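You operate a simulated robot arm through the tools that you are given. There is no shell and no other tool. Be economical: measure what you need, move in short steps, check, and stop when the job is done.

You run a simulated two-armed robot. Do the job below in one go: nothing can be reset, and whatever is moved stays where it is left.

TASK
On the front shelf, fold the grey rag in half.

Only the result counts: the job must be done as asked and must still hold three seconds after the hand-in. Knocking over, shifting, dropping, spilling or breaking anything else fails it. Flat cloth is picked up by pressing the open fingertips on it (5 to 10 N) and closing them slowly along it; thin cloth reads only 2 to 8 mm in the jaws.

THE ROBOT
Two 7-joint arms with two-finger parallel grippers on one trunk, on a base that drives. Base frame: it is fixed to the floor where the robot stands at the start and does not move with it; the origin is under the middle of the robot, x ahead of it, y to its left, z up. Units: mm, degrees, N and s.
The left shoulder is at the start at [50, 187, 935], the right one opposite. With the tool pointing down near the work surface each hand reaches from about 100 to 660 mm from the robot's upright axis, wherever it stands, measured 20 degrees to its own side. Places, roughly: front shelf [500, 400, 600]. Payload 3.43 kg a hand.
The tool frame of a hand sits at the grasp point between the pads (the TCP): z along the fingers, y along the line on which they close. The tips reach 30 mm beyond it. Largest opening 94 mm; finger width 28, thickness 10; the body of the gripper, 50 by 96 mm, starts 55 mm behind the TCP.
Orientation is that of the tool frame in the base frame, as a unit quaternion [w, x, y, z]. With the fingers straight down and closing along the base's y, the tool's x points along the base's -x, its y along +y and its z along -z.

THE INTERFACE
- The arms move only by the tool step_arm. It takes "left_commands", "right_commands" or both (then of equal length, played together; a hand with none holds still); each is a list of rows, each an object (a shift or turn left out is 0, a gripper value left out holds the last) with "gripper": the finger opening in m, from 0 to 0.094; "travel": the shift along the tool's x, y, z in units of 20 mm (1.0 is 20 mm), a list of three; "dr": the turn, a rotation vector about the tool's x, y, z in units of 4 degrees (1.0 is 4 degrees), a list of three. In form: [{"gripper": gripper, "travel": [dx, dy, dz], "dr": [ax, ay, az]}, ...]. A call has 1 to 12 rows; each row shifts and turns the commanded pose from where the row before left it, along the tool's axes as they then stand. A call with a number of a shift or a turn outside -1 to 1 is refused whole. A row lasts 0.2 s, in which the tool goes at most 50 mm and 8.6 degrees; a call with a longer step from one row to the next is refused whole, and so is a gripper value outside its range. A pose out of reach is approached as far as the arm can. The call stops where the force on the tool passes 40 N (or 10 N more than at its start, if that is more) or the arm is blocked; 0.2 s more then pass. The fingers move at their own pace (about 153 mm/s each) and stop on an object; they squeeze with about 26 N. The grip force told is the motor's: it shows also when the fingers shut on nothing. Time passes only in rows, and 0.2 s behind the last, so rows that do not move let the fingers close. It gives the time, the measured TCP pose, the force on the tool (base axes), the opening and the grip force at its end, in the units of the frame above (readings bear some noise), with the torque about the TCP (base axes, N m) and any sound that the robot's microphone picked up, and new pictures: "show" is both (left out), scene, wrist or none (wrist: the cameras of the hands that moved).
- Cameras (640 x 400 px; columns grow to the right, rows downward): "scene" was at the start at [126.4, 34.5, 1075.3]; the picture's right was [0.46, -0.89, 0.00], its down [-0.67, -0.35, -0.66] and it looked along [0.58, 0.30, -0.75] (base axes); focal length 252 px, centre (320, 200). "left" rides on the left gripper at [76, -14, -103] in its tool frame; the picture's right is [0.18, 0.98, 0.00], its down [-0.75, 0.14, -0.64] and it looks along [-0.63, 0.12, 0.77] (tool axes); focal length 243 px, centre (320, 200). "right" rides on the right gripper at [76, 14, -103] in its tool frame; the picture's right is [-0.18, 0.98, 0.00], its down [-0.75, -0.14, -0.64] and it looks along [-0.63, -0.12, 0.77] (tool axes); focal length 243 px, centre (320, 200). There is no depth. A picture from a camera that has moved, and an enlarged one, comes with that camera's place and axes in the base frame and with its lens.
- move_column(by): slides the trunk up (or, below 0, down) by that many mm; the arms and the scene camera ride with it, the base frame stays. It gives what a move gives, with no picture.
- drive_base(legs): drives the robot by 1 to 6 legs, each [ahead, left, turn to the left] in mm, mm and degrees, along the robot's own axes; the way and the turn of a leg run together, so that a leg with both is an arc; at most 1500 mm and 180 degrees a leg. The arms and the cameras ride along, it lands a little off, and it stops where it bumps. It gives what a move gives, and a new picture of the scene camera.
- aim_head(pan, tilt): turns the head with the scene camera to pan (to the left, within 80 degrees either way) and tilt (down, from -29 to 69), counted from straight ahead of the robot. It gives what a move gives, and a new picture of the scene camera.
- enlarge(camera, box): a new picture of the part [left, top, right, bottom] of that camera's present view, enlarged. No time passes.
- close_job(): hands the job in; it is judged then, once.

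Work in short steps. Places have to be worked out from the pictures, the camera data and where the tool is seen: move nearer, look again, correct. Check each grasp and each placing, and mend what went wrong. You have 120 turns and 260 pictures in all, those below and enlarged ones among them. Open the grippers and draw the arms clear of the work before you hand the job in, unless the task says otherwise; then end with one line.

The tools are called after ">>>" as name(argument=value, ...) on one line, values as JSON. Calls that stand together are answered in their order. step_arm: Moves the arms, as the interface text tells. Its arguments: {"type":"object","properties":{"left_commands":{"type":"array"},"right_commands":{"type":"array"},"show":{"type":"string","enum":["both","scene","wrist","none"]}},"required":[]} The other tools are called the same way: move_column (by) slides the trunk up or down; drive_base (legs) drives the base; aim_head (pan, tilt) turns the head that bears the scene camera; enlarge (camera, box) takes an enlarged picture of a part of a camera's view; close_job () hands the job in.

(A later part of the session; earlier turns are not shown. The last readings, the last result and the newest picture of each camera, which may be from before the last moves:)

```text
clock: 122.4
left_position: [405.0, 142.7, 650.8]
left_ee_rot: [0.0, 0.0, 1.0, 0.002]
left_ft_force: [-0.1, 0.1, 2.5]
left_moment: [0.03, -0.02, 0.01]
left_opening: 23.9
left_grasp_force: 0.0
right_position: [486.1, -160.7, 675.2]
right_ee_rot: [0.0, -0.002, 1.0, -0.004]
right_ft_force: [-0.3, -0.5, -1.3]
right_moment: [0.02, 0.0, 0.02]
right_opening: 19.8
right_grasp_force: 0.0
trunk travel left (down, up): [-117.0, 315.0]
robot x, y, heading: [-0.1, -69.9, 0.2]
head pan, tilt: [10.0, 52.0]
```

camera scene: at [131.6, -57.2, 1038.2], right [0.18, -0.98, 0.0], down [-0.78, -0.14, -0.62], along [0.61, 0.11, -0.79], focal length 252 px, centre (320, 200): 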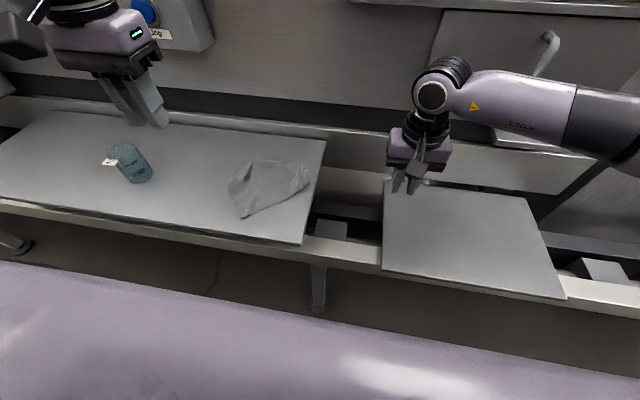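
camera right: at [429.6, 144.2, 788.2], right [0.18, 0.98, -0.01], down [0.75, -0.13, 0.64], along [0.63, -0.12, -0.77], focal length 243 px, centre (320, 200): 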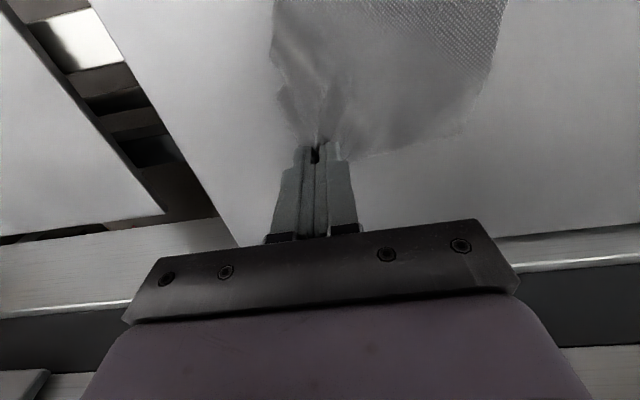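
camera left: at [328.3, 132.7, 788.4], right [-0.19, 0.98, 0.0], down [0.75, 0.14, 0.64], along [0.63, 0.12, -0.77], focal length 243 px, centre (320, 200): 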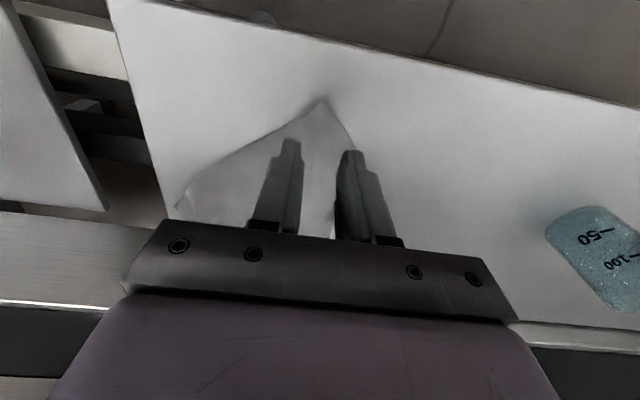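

Only 2.5 N so far. I press about 1.2 mm more and close slowly.

>>> step_arm(left_commands=[{"travel": [0, 0, 0.06]}, {}, {"gripper": 0.021}, {"gripper": 0.018}, {"gripper": 0.015}, {"gripper": 0.012}, {"gripper": 0.009}, {"gripper": 0.006}, {"gripper": 0.003}, {"gripper": 0.0}, {}, {"travel": [0, 0, -0.3]}], show="wrist")

```text
clock: 125.0
left_position: [400.9, 142.9, 655.6]
left_ee_rot: [-0.004, -0.002, 1.0, 0.002]
left_ft_force: [-0.1, -0.9, -0.7]
left_moment: [0.0, -0.01, 0.01]
left_opening: 2.3
left_grasp_force: 25.7
right_position: [487.0, -159.4, 674.9]
right_ee_rot: [0.001, -0.001, 1.0, -0.004]
right_ft_force: [-0.1, 0.1, 0.3]
right_moment: [0.0, -0.01, -0.04]
right_opening: 20.2
right_grasp_force: 0.0
trunk travel left (down, up): [-117.0, 315.0]
robot x, y, heading: [-3.8, -74.0, -0.2]
head pan, tilt: [10.0, 52.0]
camera left: at [327.5, 128.6, 756.5], right [-0.19, 0.98, 0.01], down [0.76, 0.14, 0.64], along [0.63, 0.12, -0.77], focal length 243 px, centre (320, 200)
```

left: 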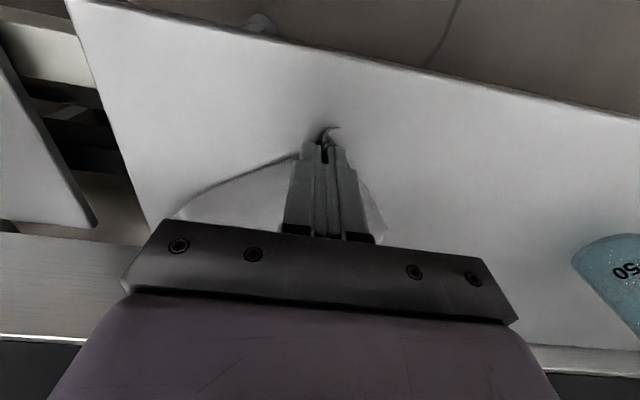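

A is held. I drag it +y about 110 mm so the A–B edge swings parallel to y.

>>> step_arm(left_commands=[{"travel": [0, 0.7, -0.2]}, {"travel": [0, 0.7, 0]}, {"travel": [0, 0.7, 0]}, {"travel": [0, 0.7, 0]}, {"travel": [0, 0.7, 0]}, {"travel": [0, 0.7, 0]}, {"travel": [0, 0.7, 0]}, {"travel": [0, 0.7, 0]}, {}, {}], show="scene")

>>> enlarge(camera="scene", box=[170, 145, 330, 245])

```text
clock: 127.2
left_position: [405.3, 253.3, 660.4]
left_ee_rot: [-0.001, 0.0, 1.0, 0.002]
left_ft_force: [0.6, 0.1, 1.4]
left_moment: [0.02, 0.02, -0.01]
left_opening: 2.3
left_grasp_force: 26.3
right_position: [488.9, -159.7, 674.9]
right_ee_rot: [0.0, 0.0, 1.0, -0.005]
right_ft_force: [-0.6, 0.9, -1.0]
right_moment: [0.0, 0.0, -0.01]
right_opening: 20.0
right_grasp_force: 0.0
trunk travel left (down, up): [-117.0, 315.0]
robot x, y, heading: [-0.2, -70.1, 0.0]
head pan, tilt: [10.0, 52.0]
camera scene: at [131.6, -57.2, 1038.2], right [0.18, -0.98, 0.0], down [-0.78, -0.14, -0.62], along [0.61, 0.11, -0.79], focal length 252 px, centre (320, 200)
```

scene: 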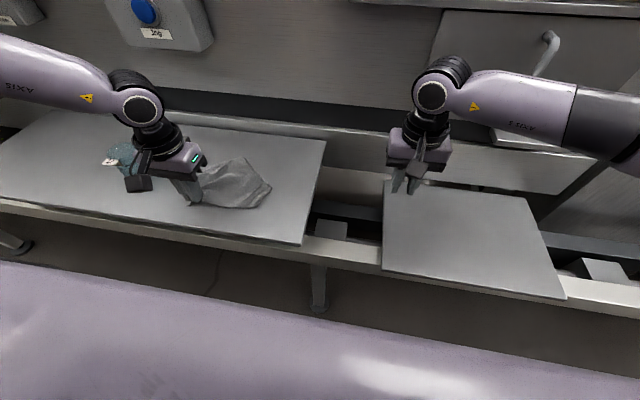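

```text
4.00 times, centred on (250, 195) of scene
camera zoom: at [131.6, -57.2, 1038.2], right [0.18, -0.98, 0.0], down [-0.78, -0.14, -0.62], along [0.61, 0.11, -0.79], focal length 1007 px, centre (600, 220)
```

zoom: 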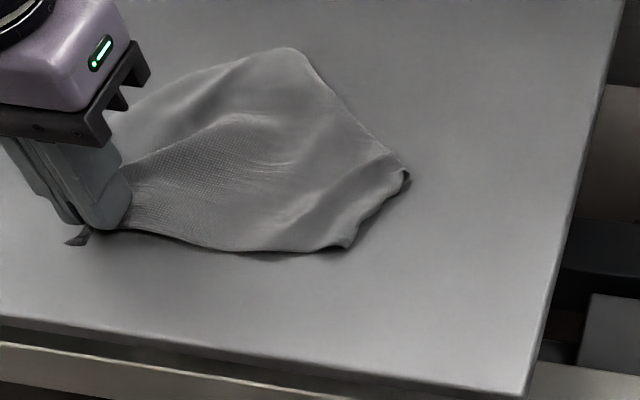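

B now sits at about (465,108), with A–B roughly along y. The right hand needs the base further left, so I move the left hand −y, then drive +70 to restore A's place.

>>> step_arm(left_commands=[{"travel": [0, -0.9, -0.5]}, {"travel": [0, -0.9, -0.5]}, {"travel": [0, -0.9, 0]}, {"travel": [0, -0.8, 0]}, {}], show="none")

>>> drive_base(legs=[[0, 70, 0]])

>>> step_arm(right_commands=[{"gripper": 0.028, "travel": [0, 1, -0.5]}, {"travel": [0, 1, 0]}, {"travel": [0, 1, 0]}, {"travel": [0.2, 1, 0]}, {"travel": [0.2, 1, 0]}, {"travel": [0.2, 1, 0]}, {"travel": [0.2, 1, 0]}, {"travel": [0.2, 1, 0]}, {"travel": [0.2, 1, 0]}, {"travel": [0.2, 1, 0]}, {"travel": [0, 0.5, 0]}, {}], show="wrist")

```text
clock: 128.4
left_position: [404.8, 183.8, 680.3]
left_ee_rot: [-0.001, -0.001, 1.0, 0.001]
left_ft_force: [-0.1, -0.1, 0.0]
left_moment: [-0.01, 0.03, 0.0]
left_opening: 2.4
left_grasp_force: 26.2
right_position: [486.5, -160.4, 675.2]
right_ee_rot: [0.0, -0.001, 1.0, -0.004]
right_ft_force: [0.7, 0.0, 0.1]
right_moment: [0.03, -0.02, 0.01]
right_opening: 19.9
right_grasp_force: 0.0
trunk travel left (down, up): [-117.0, 315.0]
robot x, y, heading: [-1.7, -65.9, 0.0]
head pan, tilt: [10.0, 52.0]
```

```text
clock: 129.7
left_position: [405.5, 252.9, 682.2]
left_ee_rot: [-0.001, -0.001, 1.0, 0.002]
left_ft_force: [-0.3, -0.4, -0.8]
left_moment: [0.02, 0.02, 0.04]
left_opening: 2.5
left_grasp_force: 25.6
right_position: [486.1, -91.0, 675.0]
right_ee_rot: [0.0, 0.0, 1.0, -0.005]
right_ft_force: [-0.1, 0.3, 0.5]
right_moment: [0.01, 0.01, -0.02]
right_opening: 19.7
right_grasp_force: 0.1
trunk travel left (down, up): [-117.0, 315.0]
robot x, y, heading: [1.8, -2.4, -0.1]
head pan, tilt: [10.0, 52.0]
camera scene: at [131.5, 12.4, 1038.2], right [0.17, -0.98, 0.0], down [-0.78, -0.14, -0.62], along [0.61, 0.11, -0.79], focal length 252 px, centre (320, 200)
```

scene: 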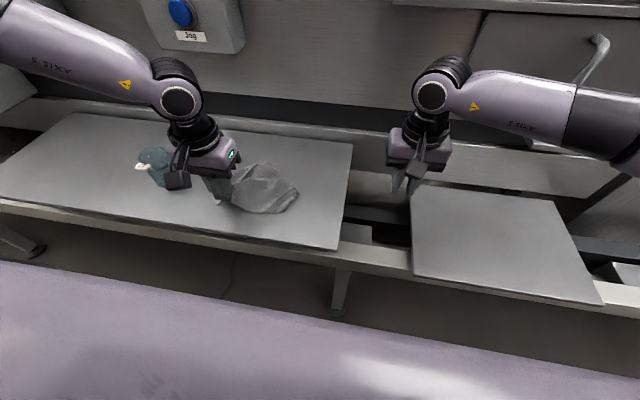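

```text
clock: 132.3
left_position: [404.9, 253.4, 680.3]
left_ee_rot: [-0.001, -0.001, 1.0, 0.002]
left_ft_force: [-0.7, 0.2, 0.2]
left_moment: [-0.01, 0.0, 0.03]
left_opening: 2.2
left_grasp_force: 25.9
right_position: [457.7, 121.1, 682.0]
right_ee_rot: [0.0, -0.001, 1.0, -0.005]
right_ft_force: [-0.3, -0.5, -0.3]
right_moment: [0.01, 0.02, -0.03]
right_opening: 27.8
right_grasp_force: 0.1
trunk travel left (down, up): [-117.0, 315.0]
robot x, y, heading: [-4.0, 4.0, -0.0]
head pan, tilt: [10.0, 52.0]
camera right: at [382.5, 135.0, 786.2], right [0.18, 0.98, -0.01], down [0.75, -0.13, 0.64], along [0.63, -0.13, -0.77], focal length 243 px, centre (320, 200)
```

right: 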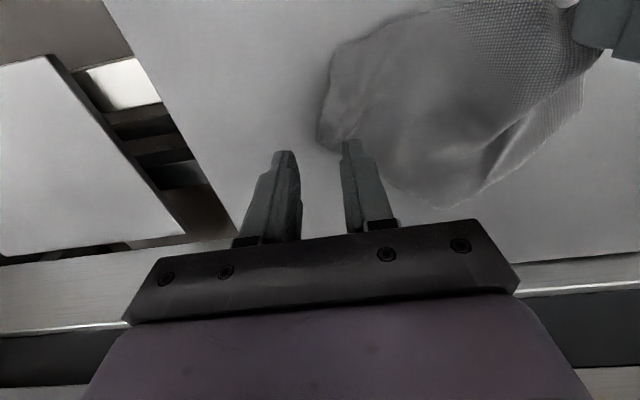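

B is at about (473,123). I shift the right hand over it (≈466,142) and go down.

>>> step_arm(right_commands=[{"travel": [-0.2, 0.55, 0.3]}, {"travel": [-0.2, 0.5, 0.4]}, {"travel": [0, 0, 0.4]}, {"travel": [0, 0, 0.2]}, {}, {}], show="wrist")

```text
clock: 133.9
left_position: [405.9, 253.1, 680.5]
left_ee_rot: [-0.001, -0.001, 1.0, 0.001]
left_ft_force: [0.3, -0.2, 0.5]
left_moment: [0.0, 0.0, 0.02]
left_opening: 2.3
left_grasp_force: 25.9
right_position: [487.3, 107.3, 662.7]
right_ee_rot: [0.005, 0.024, 1.0, -0.004]
right_ft_force: [0.0, -0.8, -0.6]
right_moment: [0.01, 0.01, -0.01]
right_opening: 28.0
right_grasp_force: 0.1
right hand out of reach, approached as far as the arm can: row 2
trunk travel left (down, up): [-117.0, 315.0]
robot x, y, heading: [0.3, 3.1, 0.4]
head pan, tilt: [10.0, 52.0]
stopped in row 6 (right hand): the arm was blocked; the commanded pose is now the measured one
camera right: at [411.0, 125.7, 764.8], right [0.23, 0.97, -0.01], down [0.74, -0.17, 0.65], along [0.63, -0.15, -0.76], focal length 243 px, centre (320, 200)
```

right: 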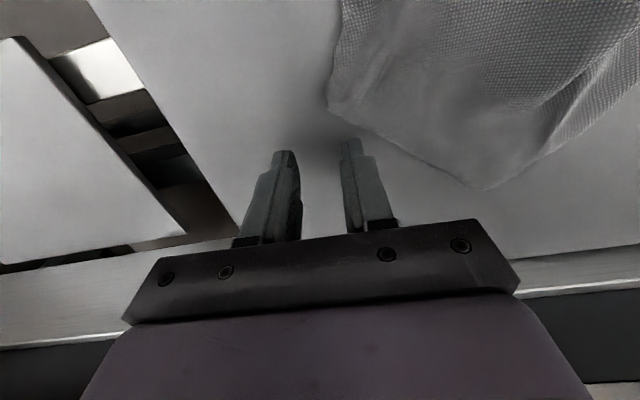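

The right hand is at its limit again. I repeat the slack-and-drive trick with 45 mm more.

>>> step_arm(left_commands=[{"travel": [0, -0.75, 0]}, {"travel": [0, -0.75, 0]}, {"travel": [0, -0.75, 0]}, {}], right_commands=[{"travel": [0.4, -0.8, -0.8], "dr": [0, 0, -0.69]}, {"travel": [0.4, -0.8, 0]}, {"travel": [0.3, -0.8, 0]}, {}], show="none")

>>> drive_base(legs=[[0, 45, 0]])

>>> step_arm(right_commands=[{"travel": [0, 0.7, 0]}, {"travel": [0, 0.7, 0]}, {"travel": [0, 0.3, 0.2]}, {}, {}], show="wrist")

```text
clock: 134.9
left_position: [406.4, 208.4, 680.8]
left_ee_rot: [-0.001, -0.001, 1.0, 0.002]
left_ft_force: [0.5, -0.2, 0.5]
left_moment: [-0.02, -0.01, -0.01]
left_opening: 2.3
left_grasp_force: 26.3
right_position: [463.7, 63.0, 678.8]
right_ee_rot: [0.005, -0.003, 1.0, -0.004]
right_ft_force: [0.2, 0.5, 0.0]
right_moment: [0.01, 0.01, -0.04]
right_opening: 28.0
right_grasp_force: 0.2
trunk travel left (down, up): [-117.0, 315.0]
robot x, y, heading: [2.8, -0.3, -0.1]
head pan, tilt: [10.0, 52.0]
```

```text
clock: 135.9
left_position: [406.6, 251.1, 680.5]
left_ee_rot: [-0.001, 0.0, 1.0, 0.001]
left_ft_force: [-0.5, 0.4, 0.1]
left_moment: [0.0, -0.02, -0.02]
left_opening: 2.2
left_grasp_force: 25.7
right_position: [463.7, 108.0, 678.6]
right_ee_rot: [0.005, -0.002, 1.0, -0.003]
right_ft_force: [-0.2, 0.2, -0.1]
right_moment: [0.01, 0.0, 0.0]
right_opening: 27.8
right_grasp_force: 0.0
trunk travel left (down, up): [-117.0, 315.0]
robot x, y, heading: [5.2, 43.7, -0.0]
head pan, tilt: [10.0, 52.0]
camera scene: at [131.4, 57.4, 1038.2], right [0.17, -0.98, 0.0], down [-0.78, -0.14, -0.62], along [0.61, 0.11, -0.79], focal length 252 px, centre (320, 200)
```

scene: 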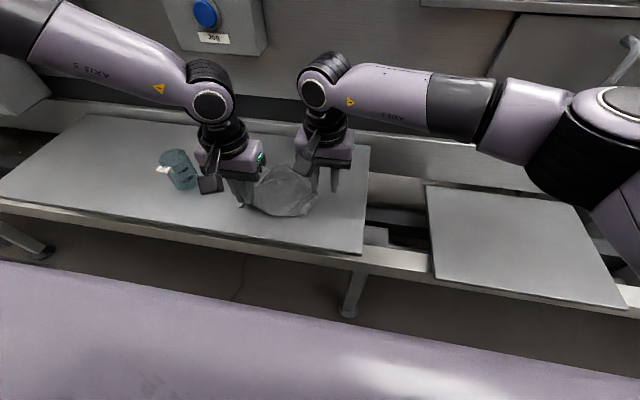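

```text
clock: 137.1
left_position: [405.5, 253.2, 680.9]
left_ee_rot: [-0.001, -0.001, 1.0, 0.002]
left_ft_force: [0.4, 0.5, 0.9]
left_moment: [-0.03, -0.02, 0.01]
left_opening: 2.5
left_grasp_force: 25.7
right_position: [464.0, 142.1, 673.5]
right_ee_rot: [0.005, -0.002, 1.0, -0.005]
right_ft_force: [0.7, -0.6, -0.1]
right_moment: [0.02, 0.0, -0.01]
right_opening: 28.3
right_grasp_force: 0.1
trunk travel left (down, up): [-117.0, 315.0]
robot x, y, heading: [-2.7, 47.6, 0.1]
head pan, tilt: [10.0, 52.0]
camera right: at [386.2, 156.3, 776.2], right [0.18, 0.98, -0.01], down [0.75, -0.13, 0.65], along [0.64, -0.12, -0.76], focal length 243 px, centre (320, 200)
```

right: 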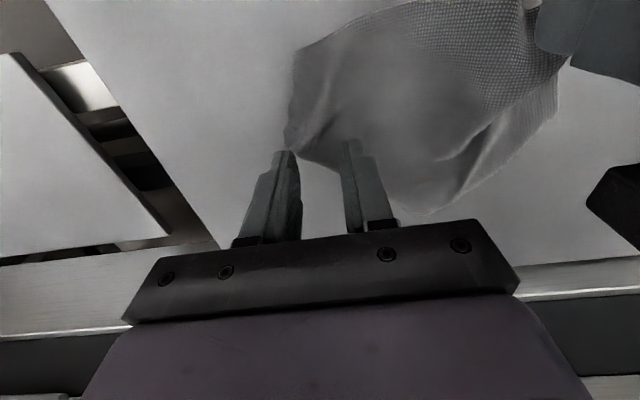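

Fingers are over corner B, so I lower to contact.

>>> step_arm(right_commands=[{"travel": [0.3, 0, 0.4]}, {"travel": [0, 0, 0.3]}, {"travel": [0, 0, 0.2]}, {"travel": [0, 0, 0.15]}, {"travel": [0, 0, 0.1]}, {}, {}], show="none")

```text
clock: 138.7
left_position: [405.5, 252.6, 682.0]
left_ee_rot: [0.0, -0.001, 1.0, 0.001]
left_ft_force: [-0.5, 0.0, -0.1]
left_moment: [0.0, -0.03, 0.04]
left_opening: 1.9
left_grasp_force: 26.4
right_position: [456.9, 142.5, 652.3]
right_ee_rot: [0.006, -0.002, 1.0, -0.003]
right_ft_force: [-0.7, -2.3, 12.5]
right_moment: [-0.08, 0.09, 0.01]
right_opening: 28.2
right_grasp_force: 0.2
trunk travel left (down, up): [-117.0, 315.0]
robot x, y, heading: [1.1, 42.5, 0.0]
head pan, tilt: [10.0, 52.0]
```

>>> step_arm(right_commands=[{"gripper": 0.025, "travel": [0, 0, -0.03]}, {"gripper": 0.022}, {"gripper": 0.019}, {"gripper": 0.016}, {"gripper": 0.013}, {"gripper": 0.01}, {"gripper": 0.007}, {"gripper": 0.004}, {"gripper": 0.0}, {}, {}, {"travel": [0, 0, -0.5]}], show="wrist")

```text
clock: 141.3
left_position: [406.0, 253.4, 681.5]
left_ee_rot: [-0.001, -0.001, 1.0, 0.002]
left_ft_force: [-0.7, -0.9, 0.9]
left_moment: [0.0, -0.02, -0.01]
left_opening: 2.3
left_grasp_force: 26.1
right_position: [457.4, 142.2, 660.8]
right_ee_rot: [0.005, -0.002, 1.0, -0.005]
right_ft_force: [-0.4, 0.7, 0.1]
right_moment: [0.03, 0.02, 0.01]
right_opening: 2.9
right_grasp_force: 25.9
trunk travel left (down, up): [-117.0, 315.0]
robot x, y, heading: [0.8, 44.9, 0.3]
head pan, tilt: [10.0, 52.0]
camera right: at [380.1, 156.9, 763.4], right [0.18, 0.98, -0.01], down [0.75, -0.13, 0.65], along [0.64, -0.12, -0.76], focal length 243 px, centre (320, 200)
```

right: 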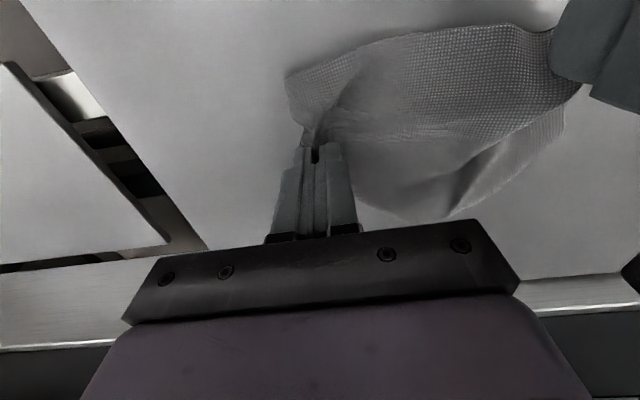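

Both A and B are held. I lift with the trunk, then spread the hands to align A–B along y.

>>> move_column(by=190)

>>> step_arm(left_commands=[{"travel": [-0.25, 0, 0.3]}, {"travel": [-0.25, 0, 0.3]}, {"travel": [0, 0, 0.3]}, {}, {}], right_commands=[{"travel": [0.6, -0.5, 0]}, {"travel": [0.6, -0.5, 0]}, {"travel": [0.6, -0.3, 0]}, {}, {}], show="both")

>>> enlarge(camera="scene", box=[190, 130, 390, 255])

```text
clock: 143.4
left_position: [407.0, 252.0, 870.8]
left_ee_rot: [-0.001, 0.0, 1.0, 0.001]
left_ft_force: [-0.4, 0.8, 0.2]
left_moment: [-0.02, -0.04, 0.0]
left_opening: 2.2
left_grasp_force: 26.2
right_position: [457.1, 143.3, 851.4]
right_ee_rot: [0.005, -0.002, 1.0, -0.004]
right_ft_force: [0.0, -0.6, -0.6]
right_moment: [0.0, 0.01, 0.02]
right_opening: 2.9
right_grasp_force: 26.3
trunk travel left (down, up): [-307.0, 125.0]
robot x, y, heading: [-1.4, 46.1, 0.3]
head pan, tilt: [10.0, 52.0]
```

```text
clock: 144.6
left_position: [416.1, 252.3, 852.3]
left_ee_rot: [-0.001, 0.0, 1.0, 0.002]
left_ft_force: [-2.9, -11.6, 0.6]
left_moment: [-0.31, 0.09, -0.25]
left_opening: 2.5
left_grasp_force: 25.9
right_position: [422.6, 115.8, 852.4]
right_ee_rot: [0.005, -0.002, 1.0, -0.003]
right_ft_force: [2.6, 11.1, 0.3]
right_moment: [0.31, -0.08, -0.19]
right_opening: 3.4
right_grasp_force: 26.1
trunk travel left (down, up): [-307.0, 125.0]
robot x, y, heading: [-0.0, 43.3, 0.1]
head pan, tilt: [10.0, 52.0]
camera scene: at [131.4, 57.4, 1228.2], right [0.17, -0.98, 0.0], down [-0.78, -0.14, -0.62], along [0.61, 0.11, -0.79], focal length 252 px, centre (320, 200)
camera right: at [344.0, 130.6, 955.1], right [0.18, 0.98, 0.0], down [0.75, -0.13, 0.65], along [0.64, -0.12, -0.76], focal length 243 px, centre (320, 200)
camera left: at [340.0, 237.9, 954.9], right [-0.18, 0.98, 0.0], down [0.75, 0.14, 0.64], along [0.63, 0.12, -0.77], focal length 243 px, centre (320, 200)
```

scene: 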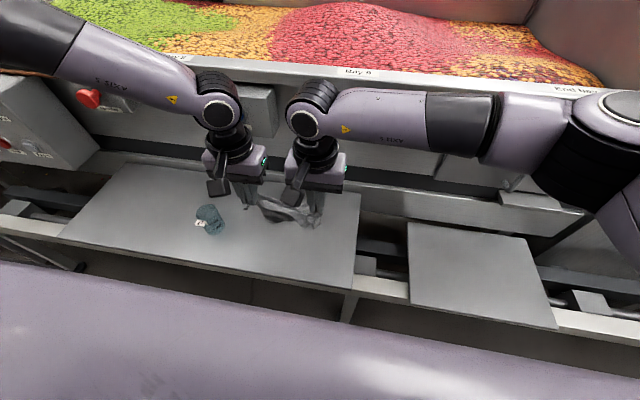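
right: 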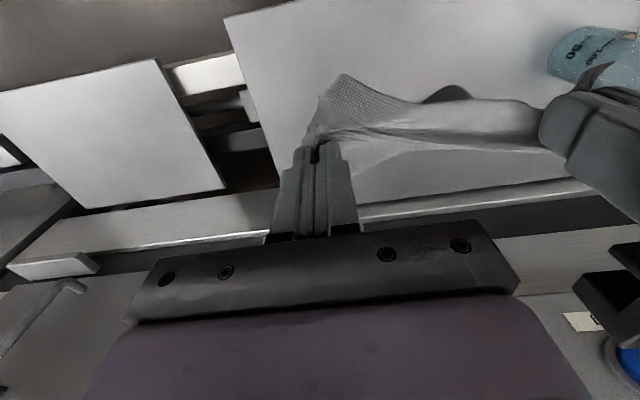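
left: 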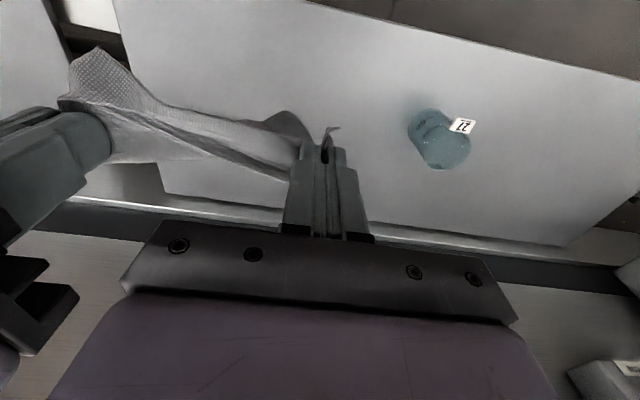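

```text
3.20 times, centred on (290, 192) of scene
camera zoom: at [131.4, 57.4, 1228.2], right [0.17, -0.98, 0.0], down [-0.78, -0.14, -0.62], along [0.61, 0.11, -0.79], focal length 805 px, centre (416, 224)
```

zoom: 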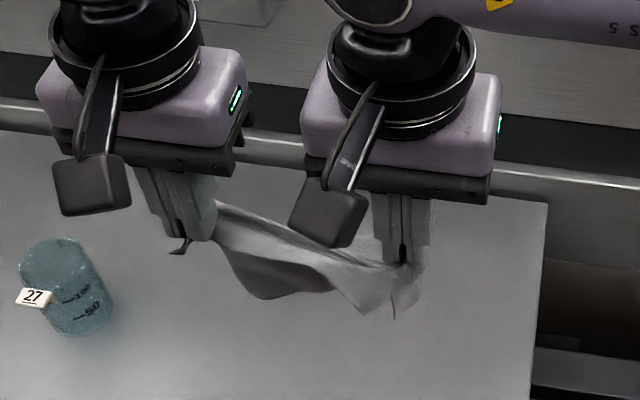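

The rag now hangs from its A–B edge, fully open below. I ease the tension slightly, move the hands back toward x≈380, and re-pose with the trunk low and the base at y≈−10. The bottom hem should then just reach the board.

>>> step_arm(left_commands=[{"travel": [0.3, -0.08, -0.92]}, {"travel": [0.3, 0, -0.92]}, {"travel": [0.3, 0, -0.92]}, {"travel": [0.3, 0, -0.92]}, {"travel": [0.3, 0, -0.92]}, {"travel": [0.3, 0, -0.92]}, {}], right_commands=[{"travel": [0.35, 0.08, -0.92]}, {"travel": [0.35, 0, -0.92]}, {"travel": [0.35, 0, -0.92]}, {"travel": [0.35, 0, -0.92]}, {"travel": [0.35, 0, -0.92]}, {"travel": [0.35, 0, -0.92]}, {}], show="none")

>>> drive_base(legs=[[0, -54, 0]])

>>> enlarge(camera="scene", box=[170, 90, 410, 240])

```text
clock: 146.2
left_position: [378.7, 249.5, 963.4]
left_ee_rot: [-0.002, -0.001, 1.0, 0.002]
left_ft_force: [-2.5, -7.1, -0.9]
left_moment: [-0.2, 0.08, -0.15]
left_opening: 2.4
left_grasp_force: 26.1
right_position: [380.3, 117.7, 962.6]
right_ee_rot: [0.006, -0.001, 1.0, -0.003]
right_ft_force: [2.5, 6.9, -0.1]
right_moment: [0.21, -0.08, -0.16]
right_opening: 3.3
right_grasp_force: 25.3
trunk travel left (down, up): [-307.0, 125.0]
robot x, y, heading: [-2.0, 42.4, -0.3]
head pan, tilt: [10.0, 52.0]
```

```text
clock: 147.4
left_position: [379.1, 193.8, 963.8]
left_ee_rot: [-0.001, -0.001, 1.0, 0.002]
left_ft_force: [-2.3, -7.0, -0.3]
left_moment: [-0.23, 0.05, -0.16]
left_opening: 2.5
left_grasp_force: 25.7
right_position: [380.0, 63.7, 961.5]
right_ee_rot: [0.006, -0.001, 1.0, -0.003]
right_ft_force: [2.1, 7.3, 0.9]
right_moment: [0.2, -0.09, -0.15]
right_opening: 3.5
right_grasp_force: 26.1
trunk travel left (down, up): [-307.0, 125.0]
robot x, y, heading: [1.6, -6.9, 0.3]
head pan, tilt: [10.0, 52.0]
camera scene: at [131.5, 2.2, 1228.2], right [0.17, -0.98, 0.0], down [-0.78, -0.14, -0.62], along [0.61, 0.11, -0.79], focal length 252 px, centre (320, 200)
```

scene: 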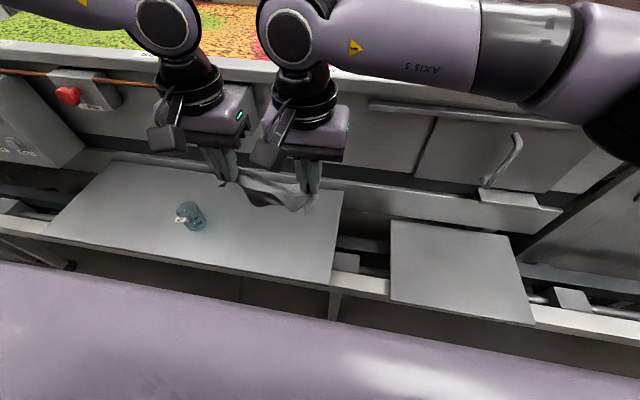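

```text
2.67 times, centred on (290, 165) of scene
camera zoom: at [131.5, 2.2, 1228.2], right [0.17, -0.98, 0.0], down [-0.78, -0.14, -0.62], along [0.61, 0.11, -0.79], focal length 671 px, centre (400, 293)
```

zoom: 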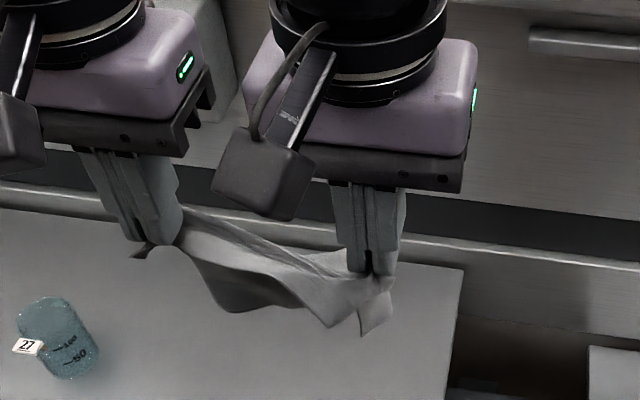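

The rag hangs only about 80 mm, so a strip is still folded up on the robot-facing side. I'll lay it with the hands moving away (+x). That turns the robot-facing side up, with the folded strip on top where I can reach it.

>>> move_column(by=-190)

>>> step_arm(left_commands=[{"travel": [0.2, 0.8, 0]}, {"travel": [0.2, 0.8, 0]}, {"travel": [0.2, 0.7, 0]}, {"travel": [0, 0, 0.6]}, {"travel": [0, 0, 0.6]}, {}, {}], right_commands=[{"travel": [0.2, 0.8, 0]}, {"travel": [0.2, 0.8, 0]}, {"travel": [0.2, 0.7, 0]}, {"travel": [0, 0, 0.6]}, {"travel": [0, 0, 0.6]}, {}, {}], show="both")

>>> enlarge(camera="scene", box=[170, 130, 370, 255])

```text
clock: 149.5
left_position: [379.1, 195.6, 774.2]
left_ee_rot: [0.0, 0.0, 1.0, 0.001]
left_ft_force: [-2.6, -6.9, 0.6]
left_moment: [-0.19, 0.02, -0.13]
left_opening: 2.4
left_grasp_force: 25.6
right_position: [379.6, 62.5, 771.6]
right_ee_rot: [0.006, -0.003, 1.0, -0.003]
right_ft_force: [2.6, 6.8, 0.5]
right_moment: [0.19, -0.05, -0.13]
right_opening: 3.4
right_grasp_force: 25.5
trunk travel left (down, up): [-117.0, 315.0]
robot x, y, heading: [2.4, -13.4, -0.1]
head pan, tilt: [10.0, 52.0]
```

```text
clock: 151.1
left_position: [367.8, 240.0, 747.7]
left_ee_rot: [-0.002, -0.001, 1.0, 0.001]
left_ft_force: [-1.9, -7.2, -0.9]
left_moment: [-0.19, 0.05, -0.12]
left_opening: 2.3
left_grasp_force: 25.8
right_position: [368.0, 109.1, 747.6]
right_ee_rot: [0.005, -0.002, 1.0, -0.004]
right_ft_force: [2.2, 6.9, 0.3]
right_moment: [0.21, -0.09, -0.18]
right_opening: 3.1
right_grasp_force: 26.1
trunk travel left (down, up): [-117.0, 315.0]
robot x, y, heading: [-0.0, -6.8, 0.1]
head pan, tilt: [10.0, 52.0]
camera scene: at [131.5, 2.5, 1038.2], right [0.17, -0.98, 0.0], down [-0.78, -0.14, -0.62], along [0.61, 0.11, -0.79], focal length 252 px, centre (320, 200)
camera right: at [289.6, 123.8, 849.9], right [0.18, 0.98, -0.01], down [0.75, -0.13, 0.65], along [0.64, -0.12, -0.76], focal length 243 px, centre (320, 200)
camera left: at [290.7, 226.5, 850.3], right [-0.19, 0.98, 0.0], down [0.75, 0.14, 0.64], along [0.63, 0.12, -0.77], focal length 243 px, centre (320, 200)
```

scene: 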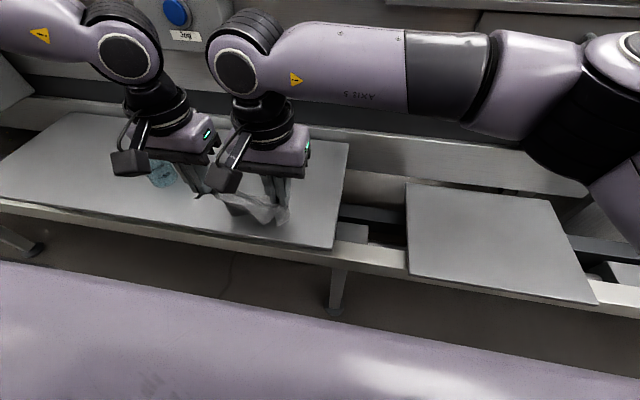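
right: 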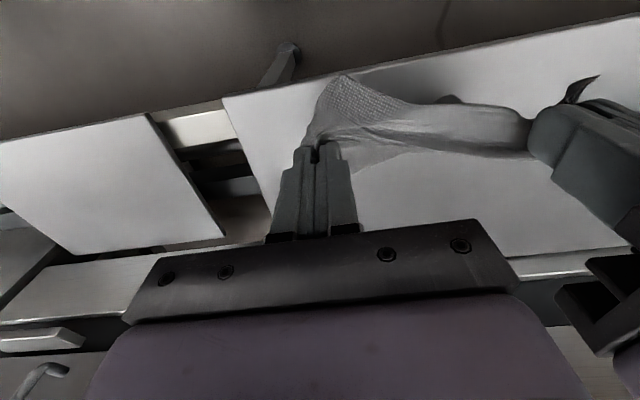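
left: 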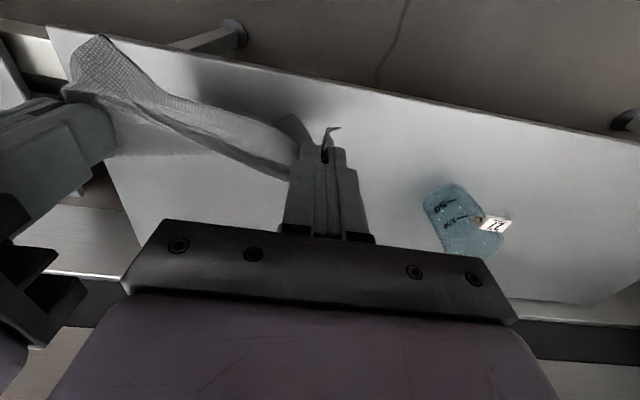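

```text
3.20 times, centred on (270, 192) of scene
camera zoom: at [131.5, 2.5, 1038.2], right [0.17, -0.98, 0.0], down [-0.78, -0.14, -0.62], along [0.61, 0.11, -0.79], focal length 805 px, centre (480, 224)
```

zoom: 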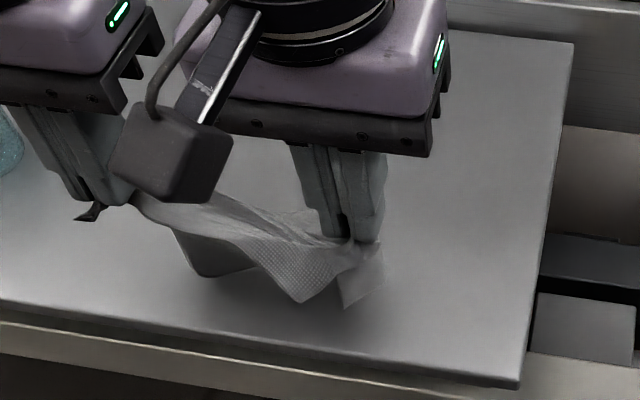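

I lay it down with +x motion.

>>> step_arm(left_commands=[{"travel": [0, 0, 0.6]}, {"travel": [-0.1, 0, 0.5]}, {"travel": [-0.4, 0, 0.5]}, {"travel": [-0.5, 0, 0.5]}, {"travel": [-0.5, 0, 0.5]}, {"travel": [-0.5, 0, 0.5]}, {"travel": [-0.5, 0, 0.5]}, {"travel": [-0.5, 0, 0.5]}, {"travel": [-0.5, 0, 0.4]}, {"travel": [-0.4, 0, 0.2]}, {}], right_commands=[{"travel": [0, 0, 0.6]}, {"travel": [-0.1, 0, 0.5]}, {"travel": [-0.4, 0, 0.5]}, {"travel": [-0.5, 0, 0.5]}, {"travel": [-0.5, 0, 0.5]}, {"travel": [-0.5, 0, 0.5]}, {"travel": [-0.5, 0, 0.5]}, {"travel": [-0.5, 0, 0.5]}, {"travel": [-0.5, 0, 0.4]}, {"travel": [-0.4, 0, 0.2]}, {}], show="wrist")

>>> enlarge(camera="scene", box=[170, 130, 370, 255])

```text
clock: 153.5
left_position: [444.2, 240.8, 656.8]
left_ee_rot: [0.0, -0.001, 1.0, 0.0]
left_ft_force: [-2.3, -6.8, 0.1]
left_moment: [-0.17, 0.09, -0.12]
left_opening: 2.5
left_grasp_force: 25.8
right_position: [447.8, 109.5, 655.5]
right_ee_rot: [0.005, -0.004, 1.0, -0.003]
right_ft_force: [0.7, 7.3, 4.1]
right_moment: [0.22, -0.01, -0.1]
right_opening: 3.4
right_grasp_force: 25.8
trunk travel left (down, up): [-117.0, 315.0]
robot x, y, heading: [3.5, -6.0, 0.1]
head pan, tilt: [10.0, 52.0]
camera right: at [370.4, 123.5, 757.1], right [0.18, 0.98, 0.0], down [0.75, -0.13, 0.65], along [0.64, -0.12, -0.76], focal length 243 px, centre (320, 200)
camera left: at [368.2, 226.6, 757.7], right [-0.19, 0.98, 0.0], down [0.75, 0.14, 0.64], along [0.63, 0.12, -0.77], focal length 243 px, centre (320, 200)
```

right: 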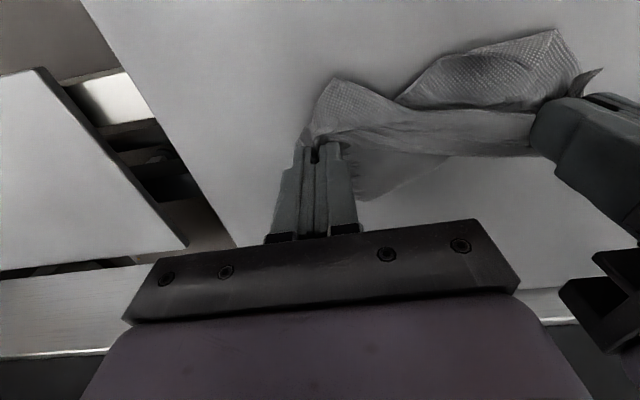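
left: 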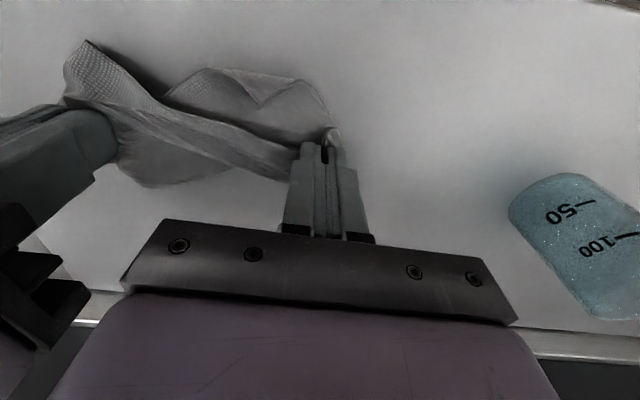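

```text
3.20 times, centred on (270, 192) of scene
camera zoom: at [131.2, 2.5, 1038.3], right [0.17, -0.98, 0.0], down [-0.78, -0.14, -0.62], along [0.61, 0.11, -0.79], focal length 805 px, centre (480, 224)
```

zoom: 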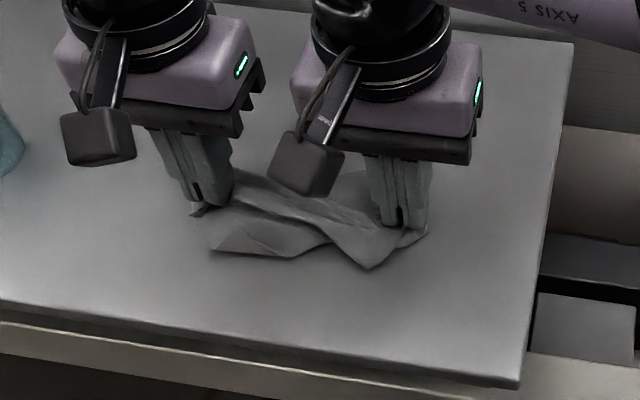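

The rag is crumpled along the held line. I release both hands, rise out of the way, and take a clear look.

>>> step_arm(left_commands=[{"gripper": 0.02}, {}, {"travel": [0, 0, -0.6]}, {"travel": [0, 0.5, -1]}, {"travel": [0, 1, -1]}, {"travel": [0, 1, -1]}, {"travel": [0, 1, -1]}, {}], right_commands=[{"gripper": 0.02}, {}, {"travel": [0, 0, -0.6]}, {"travel": [0, -0.5, -1]}, {"travel": [0, -1, -1]}, {"travel": [0, -1, -1]}, {"travel": [0, -1, -1]}, {}], show="none")

>>> enlarge(camera="scene", box=[180, 140, 340, 240])

>>> enlarge(camera="left", box=[0, 0, 400, 250])

```text
clock: 155.3
left_position: [446.5, 309.8, 748.3]
left_ee_rot: [-0.001, -0.001, 1.0, 0.002]
left_ft_force: [-0.4, -0.7, 0.4]
left_moment: [0.02, 0.02, -0.02]
left_opening: 20.3
left_grasp_force: 0.0
right_position: [446.6, 40.1, 747.7]
right_ee_rot: [0.005, -0.001, 1.0, -0.002]
right_ft_force: [-0.5, -0.3, 0.3]
right_moment: [0.01, 0.0, 0.03]
right_opening: 20.1
right_grasp_force: 0.2
trunk travel left (down, up): [-117.0, 315.0]
robot x, y, heading: [-0.6, -11.1, 0.1]
head pan, tilt: [10.0, 52.0]
```

```text
4.00 times, centred on (260, 190) of scene
camera zoom: at [131.4, 2.5, 1038.2], right [0.17, -0.98, 0.0], down [-0.78, -0.14, -0.62], along [0.61, 0.11, -0.79], focal length 1007 px, centre (560, 240)
```

zoom: 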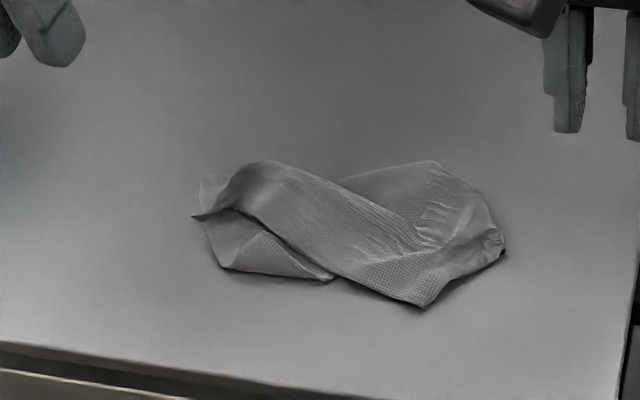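

```text
1.60 times, centred on (200, 125) of left
camera zoom: at [370.2, 296.3, 850.9], right [-0.19, 0.98, 0.0], down [0.75, 0.14, 0.64], along [0.63, 0.12, -0.77], focal length 388 px, centre (512, 320)
```

zoom: 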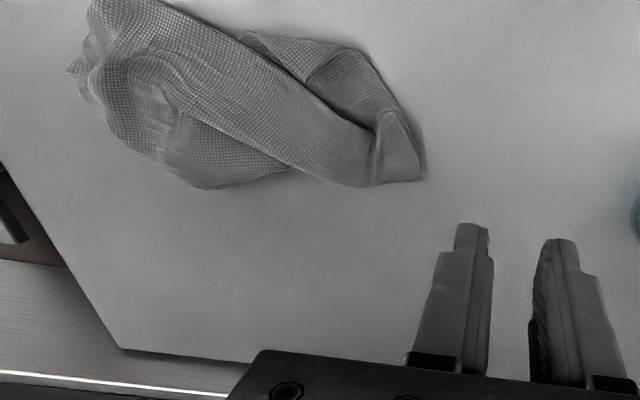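

The rag is now a twisted band, with corner A at its left tip near (438,257). I'll re-grip that end with the left hand and hang the rag from A. Then I'll catch an adjacent hanging corner in the air with the right hand.

>>> step_arm(left_commands=[{"gripper": 0.03, "travel": [0, -0.9, 0.5]}, {"travel": [0, -0.9, 0.7]}, {"travel": [0, -0.9, 0.8]}, {"travel": [0, -0.5, 0.8]}, {"travel": [0, 0, 0.8]}, {"travel": [0, 0, 0.5]}, {"travel": [0, 0, 0.2]}, {}, {}], show="wrist")

```text
clock: 157.3
left_position: [444.8, 246.2, 662.2]
left_ee_rot: [-0.001, -0.002, 1.0, 0.002]
left_ft_force: [-0.2, 0.4, -1.1]
left_moment: [0.02, -0.02, 0.0]
left_opening: 30.0
left_grasp_force: 0.1
right_position: [446.2, 40.1, 745.8]
right_ee_rot: [0.005, -0.002, 1.0, -0.003]
right_ft_force: [-0.1, -0.8, -0.6]
right_moment: [0.01, 0.0, -0.02]
right_opening: 20.0
right_grasp_force: 0.1
trunk travel left (down, up): [-117.0, 315.0]
robot x, y, heading: [3.9, -9.2, -0.1]
head pan, tilt: [10.0, 52.0]
camera left: at [369.2, 232.9, 763.6], right [-0.19, 0.98, 0.0], down [0.75, 0.14, 0.64], along [0.63, 0.12, -0.77], focal length 243 px, centre (320, 200)
```

left: 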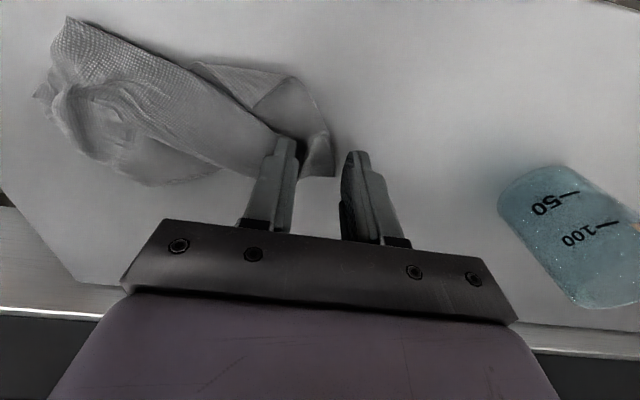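

The end flap lies between the open fingers. I lower and close on it.

>>> step_arm(left_commands=[{"travel": [0, -0.35, 0.25]}, {"travel": [0, 0, 0.15]}, {"travel": [0, 0, 0.12]}, {}, {"gripper": 0.024}, {"gripper": 0.018}, {"gripper": 0.012}, {"gripper": 0.006}, {"gripper": 0.0}, {}, {}, {"travel": [0, 0, -0.8]}], show="wrist")

```text
clock: 159.9
left_position: [444.6, 240.4, 666.4]
left_ee_rot: [-0.002, -0.001, 1.0, 0.001]
left_ft_force: [1.0, 0.7, 0.1]
left_moment: [-0.01, -0.01, 0.0]
left_opening: 2.5
left_grasp_force: 25.8
right_position: [446.6, 40.4, 747.3]
right_ee_rot: [0.005, -0.002, 1.0, -0.003]
right_ft_force: [0.1, -0.9, 0.0]
right_moment: [0.01, -0.01, 0.02]
right_opening: 19.9
right_grasp_force: 0.0
trunk travel left (down, up): [-117.0, 315.0]
robot x, y, heading: [-0.3, -9.7, -0.0]
head pan, tilt: [10.0, 52.0]
camera left: at [368.3, 226.1, 768.2], right [-0.19, 0.98, 0.01], down [0.76, 0.14, 0.64], along [0.63, 0.12, -0.77], focal length 243 px, centre (320, 200)
```

left: 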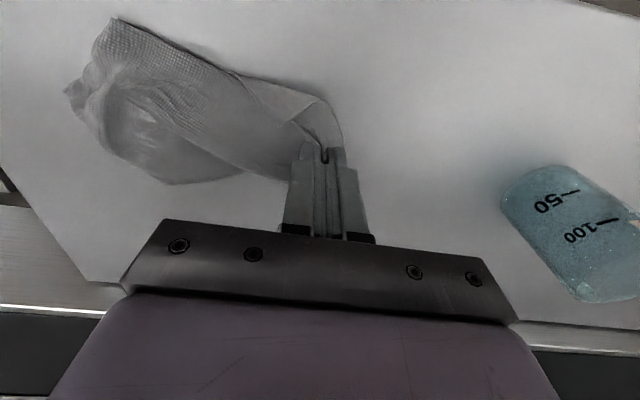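

Gripped. I lift with the trunk and look at the hanging rag.

>>> move_column(by=240)

>>> step_arm(right_commands=[{"travel": [0, 0, 1]}, {"travel": [0, 0, 1]}, {"travel": [0, 0, 1]}, {"travel": [0, 0, 1]}, {"travel": [0, 0, 1]}, {}], show="both")

>>> enlarge(camera="scene", box=[150, 130, 350, 255])

```text
clock: 162.4
left_position: [445.5, 239.3, 906.7]
left_ee_rot: [-0.001, -0.001, 1.0, 0.003]
left_ft_force: [0.2, 0.0, 0.6]
left_moment: [0.03, -0.02, -0.02]
left_opening: 2.5
left_grasp_force: 26.7
right_position: [446.3, 40.8, 987.9]
right_ee_rot: [0.005, -0.002, 1.0, -0.003]
right_ft_force: [-0.9, 0.0, -0.3]
right_moment: [0.01, 0.03, 0.0]
right_opening: 20.0
right_grasp_force: 0.0
trunk travel left (down, up): [-357.0, 75.0]
robot x, y, heading: [0.6, -6.3, -0.2]
head pan, tilt: [10.0, 52.0]
```

```text
clock: 163.8
left_position: [445.0, 239.9, 905.9]
left_ee_rot: [-0.001, -0.001, 1.0, 0.001]
left_ft_force: [0.0, 0.7, 0.6]
left_moment: [0.0, -0.02, 0.03]
left_opening: 2.6
left_grasp_force: 26.6
right_position: [447.8, 40.0, 886.8]
right_ee_rot: [0.005, -0.003, 1.0, -0.003]
right_ft_force: [-0.7, -0.4, 0.1]
right_moment: [-0.02, 0.01, 0.01]
right_opening: 19.9
right_grasp_force: 0.1
trunk travel left (down, up): [-357.0, 75.0]
robot x, y, heading: [0.5, -9.7, 0.3]
head pan, tilt: [10.0, 52.0]
camera scene: at [131.5, 2.5, 1278.2], right [0.17, -0.98, 0.0], down [-0.78, -0.14, -0.62], along [0.61, 0.11, -0.79], focal length 252 px, centre (320, 200)
camera right: at [370.3, 54.5, 989.0], right [0.18, 0.98, -0.01], down [0.75, -0.13, 0.65], along [0.64, -0.12, -0.76], focal length 243 px, centre (320, 200)
```

scene: 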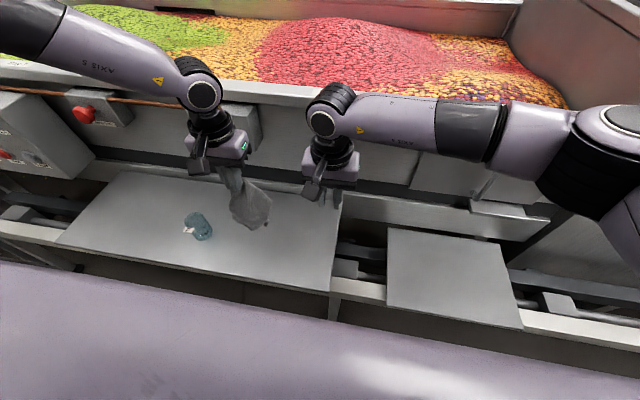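
right: 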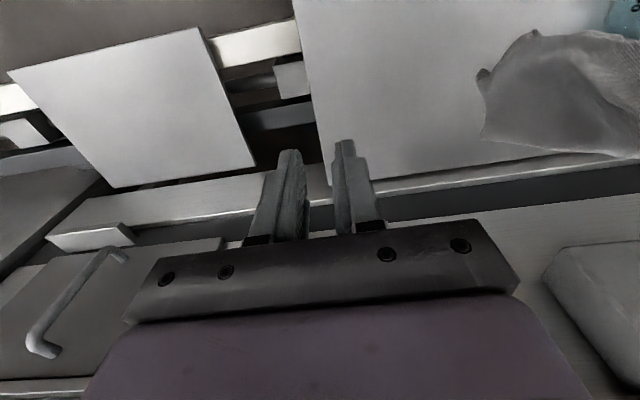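

```text
3.20 times, centred on (250, 192) of scene
camera zoom: at [131.5, 2.5, 1278.2], right [0.17, -0.98, 0.0], down [-0.78, -0.14, -0.62], along [0.61, 0.11, -0.79], focal length 805 px, centre (544, 224)
```

zoom: 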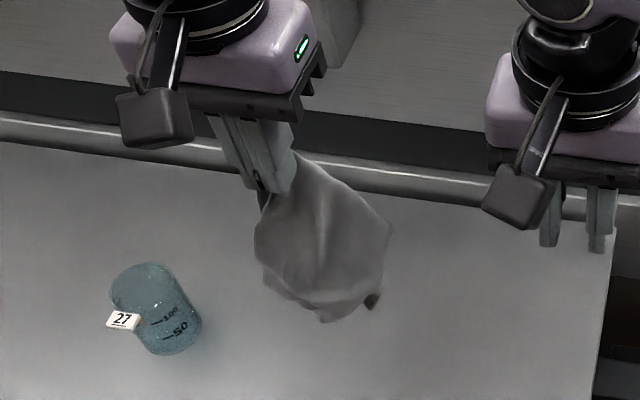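

By triangulation the left hand now holds near the middle of the long edge A–B, and the opposite hem hangs about 140–155 mm below. I'll lay it along +y: first reposition the base, then lower until the hem touches.

>>> drive_base(legs=[[0, -75, 0]])

>>> move_column(by=-110)

>>> step_arm(left_commands=[{"travel": [-0.5, 0, 0]}, {"travel": [-0.5, 0.2, 0.3]}, {"travel": [0, 0.4, 0.4]}, {"travel": [0, 0.5, 0.5]}, {"travel": [0, 0.5, 0.5]}, {"travel": [0, 0.5, 0.5]}, {"travel": [0, 0.5, 0.5]}, {"travel": [0, 0.6, 0.5]}, {"travel": [0, 0.6, 0.5]}, {"travel": [0, 0.6, 0.5]}, {"travel": [0, 0.6, 0.5]}, {}], right_commands=[{"travel": [0, -0.6, 0]}, {"travel": [0, -0.6, 0]}, {"travel": [0, -0.6, 0]}, {"travel": [0, -0.6, 0]}, {}, {}, {}, {}, {}, {}, {}, {}], show="scene")

```text
clock: 165.1
left_position: [445.8, 166.9, 906.6]
left_ee_rot: [-0.001, 0.0, 1.0, 0.002]
left_ft_force: [-0.3, -0.5, 0.0]
left_moment: [-0.01, 0.0, -0.01]
left_opening: 2.5
left_grasp_force: 26.6
right_position: [448.9, -33.6, 886.1]
right_ee_rot: [0.005, -0.001, 1.0, -0.003]
right_ft_force: [-0.6, 0.2, 0.4]
right_moment: [0.02, 0.03, -0.01]
right_opening: 20.0
right_grasp_force: 0.1
trunk travel left (down, up): [-357.0, 75.0]
robot x, y, heading: [3.2, -85.6, 0.1]
head pan, tilt: [10.0, 52.0]
camera scene: at [131.6, -71.0, 1278.2], right [0.17, -0.98, 0.0], down [-0.78, -0.14, -0.62], along [0.61, 0.11, -0.79], focal length 252 px, centre (320, 200)
```

scene: 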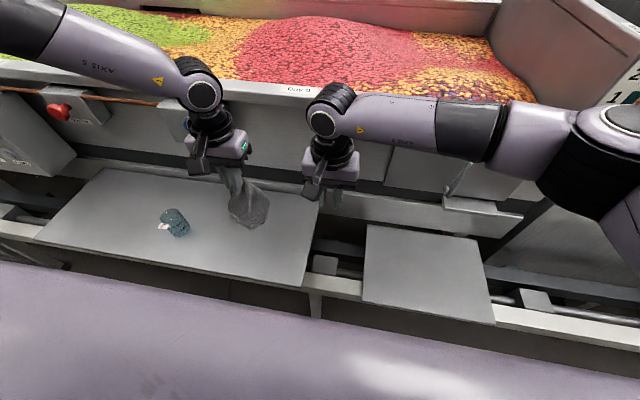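

```text
clock: 166.5
left_position: [445.5, 166.4, 797.7]
left_ee_rot: [-0.001, -0.002, 1.0, 0.002]
left_ft_force: [1.2, -0.4, 0.3]
left_moment: [0.0, 0.03, 0.0]
left_opening: 2.9
left_grasp_force: 26.4
right_position: [448.1, -32.7, 776.3]
right_ee_rot: [0.006, -0.001, 1.0, -0.003]
right_ft_force: [-0.4, -0.1, -1.0]
right_moment: [0.0, -0.01, -0.02]
right_opening: 20.0
right_grasp_force: 0.1
trunk travel left (down, up): [-247.0, 185.0]
robot x, y, heading: [2.0, -80.1, 0.1]
head pan, tilt: [10.0, 52.0]
```

```text
clock: 169.1
left_position: [465.0, 267.8, 704.0]
left_ee_rot: [0.0, -0.001, 1.0, 0.001]
left_ft_force: [-0.4, -0.2, 0.3]
left_moment: [-0.03, 0.02, 0.02]
left_opening: 2.6
left_grasp_force: 26.3
right_position: [448.0, -81.7, 778.2]
right_ee_rot: [0.005, -0.002, 1.0, -0.005]
right_ft_force: [-1.2, -0.5, -0.5]
right_moment: [0.02, 0.01, 0.0]
right_opening: 20.1
right_grasp_force: 0.0
trunk travel left (down, up): [-247.0, 185.0]
robot x, y, heading: [0.5, -83.4, 0.3]
head pan, tilt: [10.0, 52.0]
camera scene: at [131.6, -70.7, 1168.2], right [0.17, -0.98, 0.0], down [-0.78, -0.14, -0.62], along [0.61, 0.11, -0.79], focal length 252 px, centre (320, 200)
```

scene: 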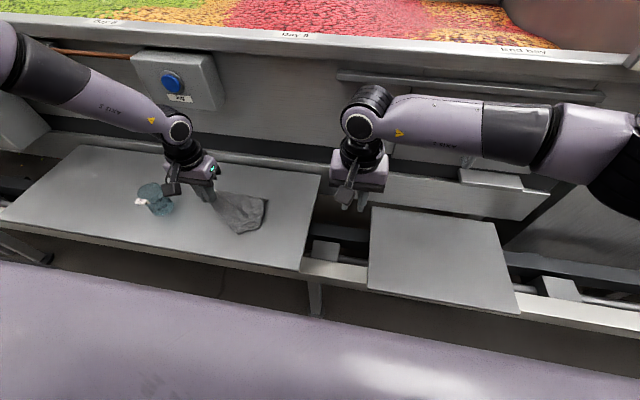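

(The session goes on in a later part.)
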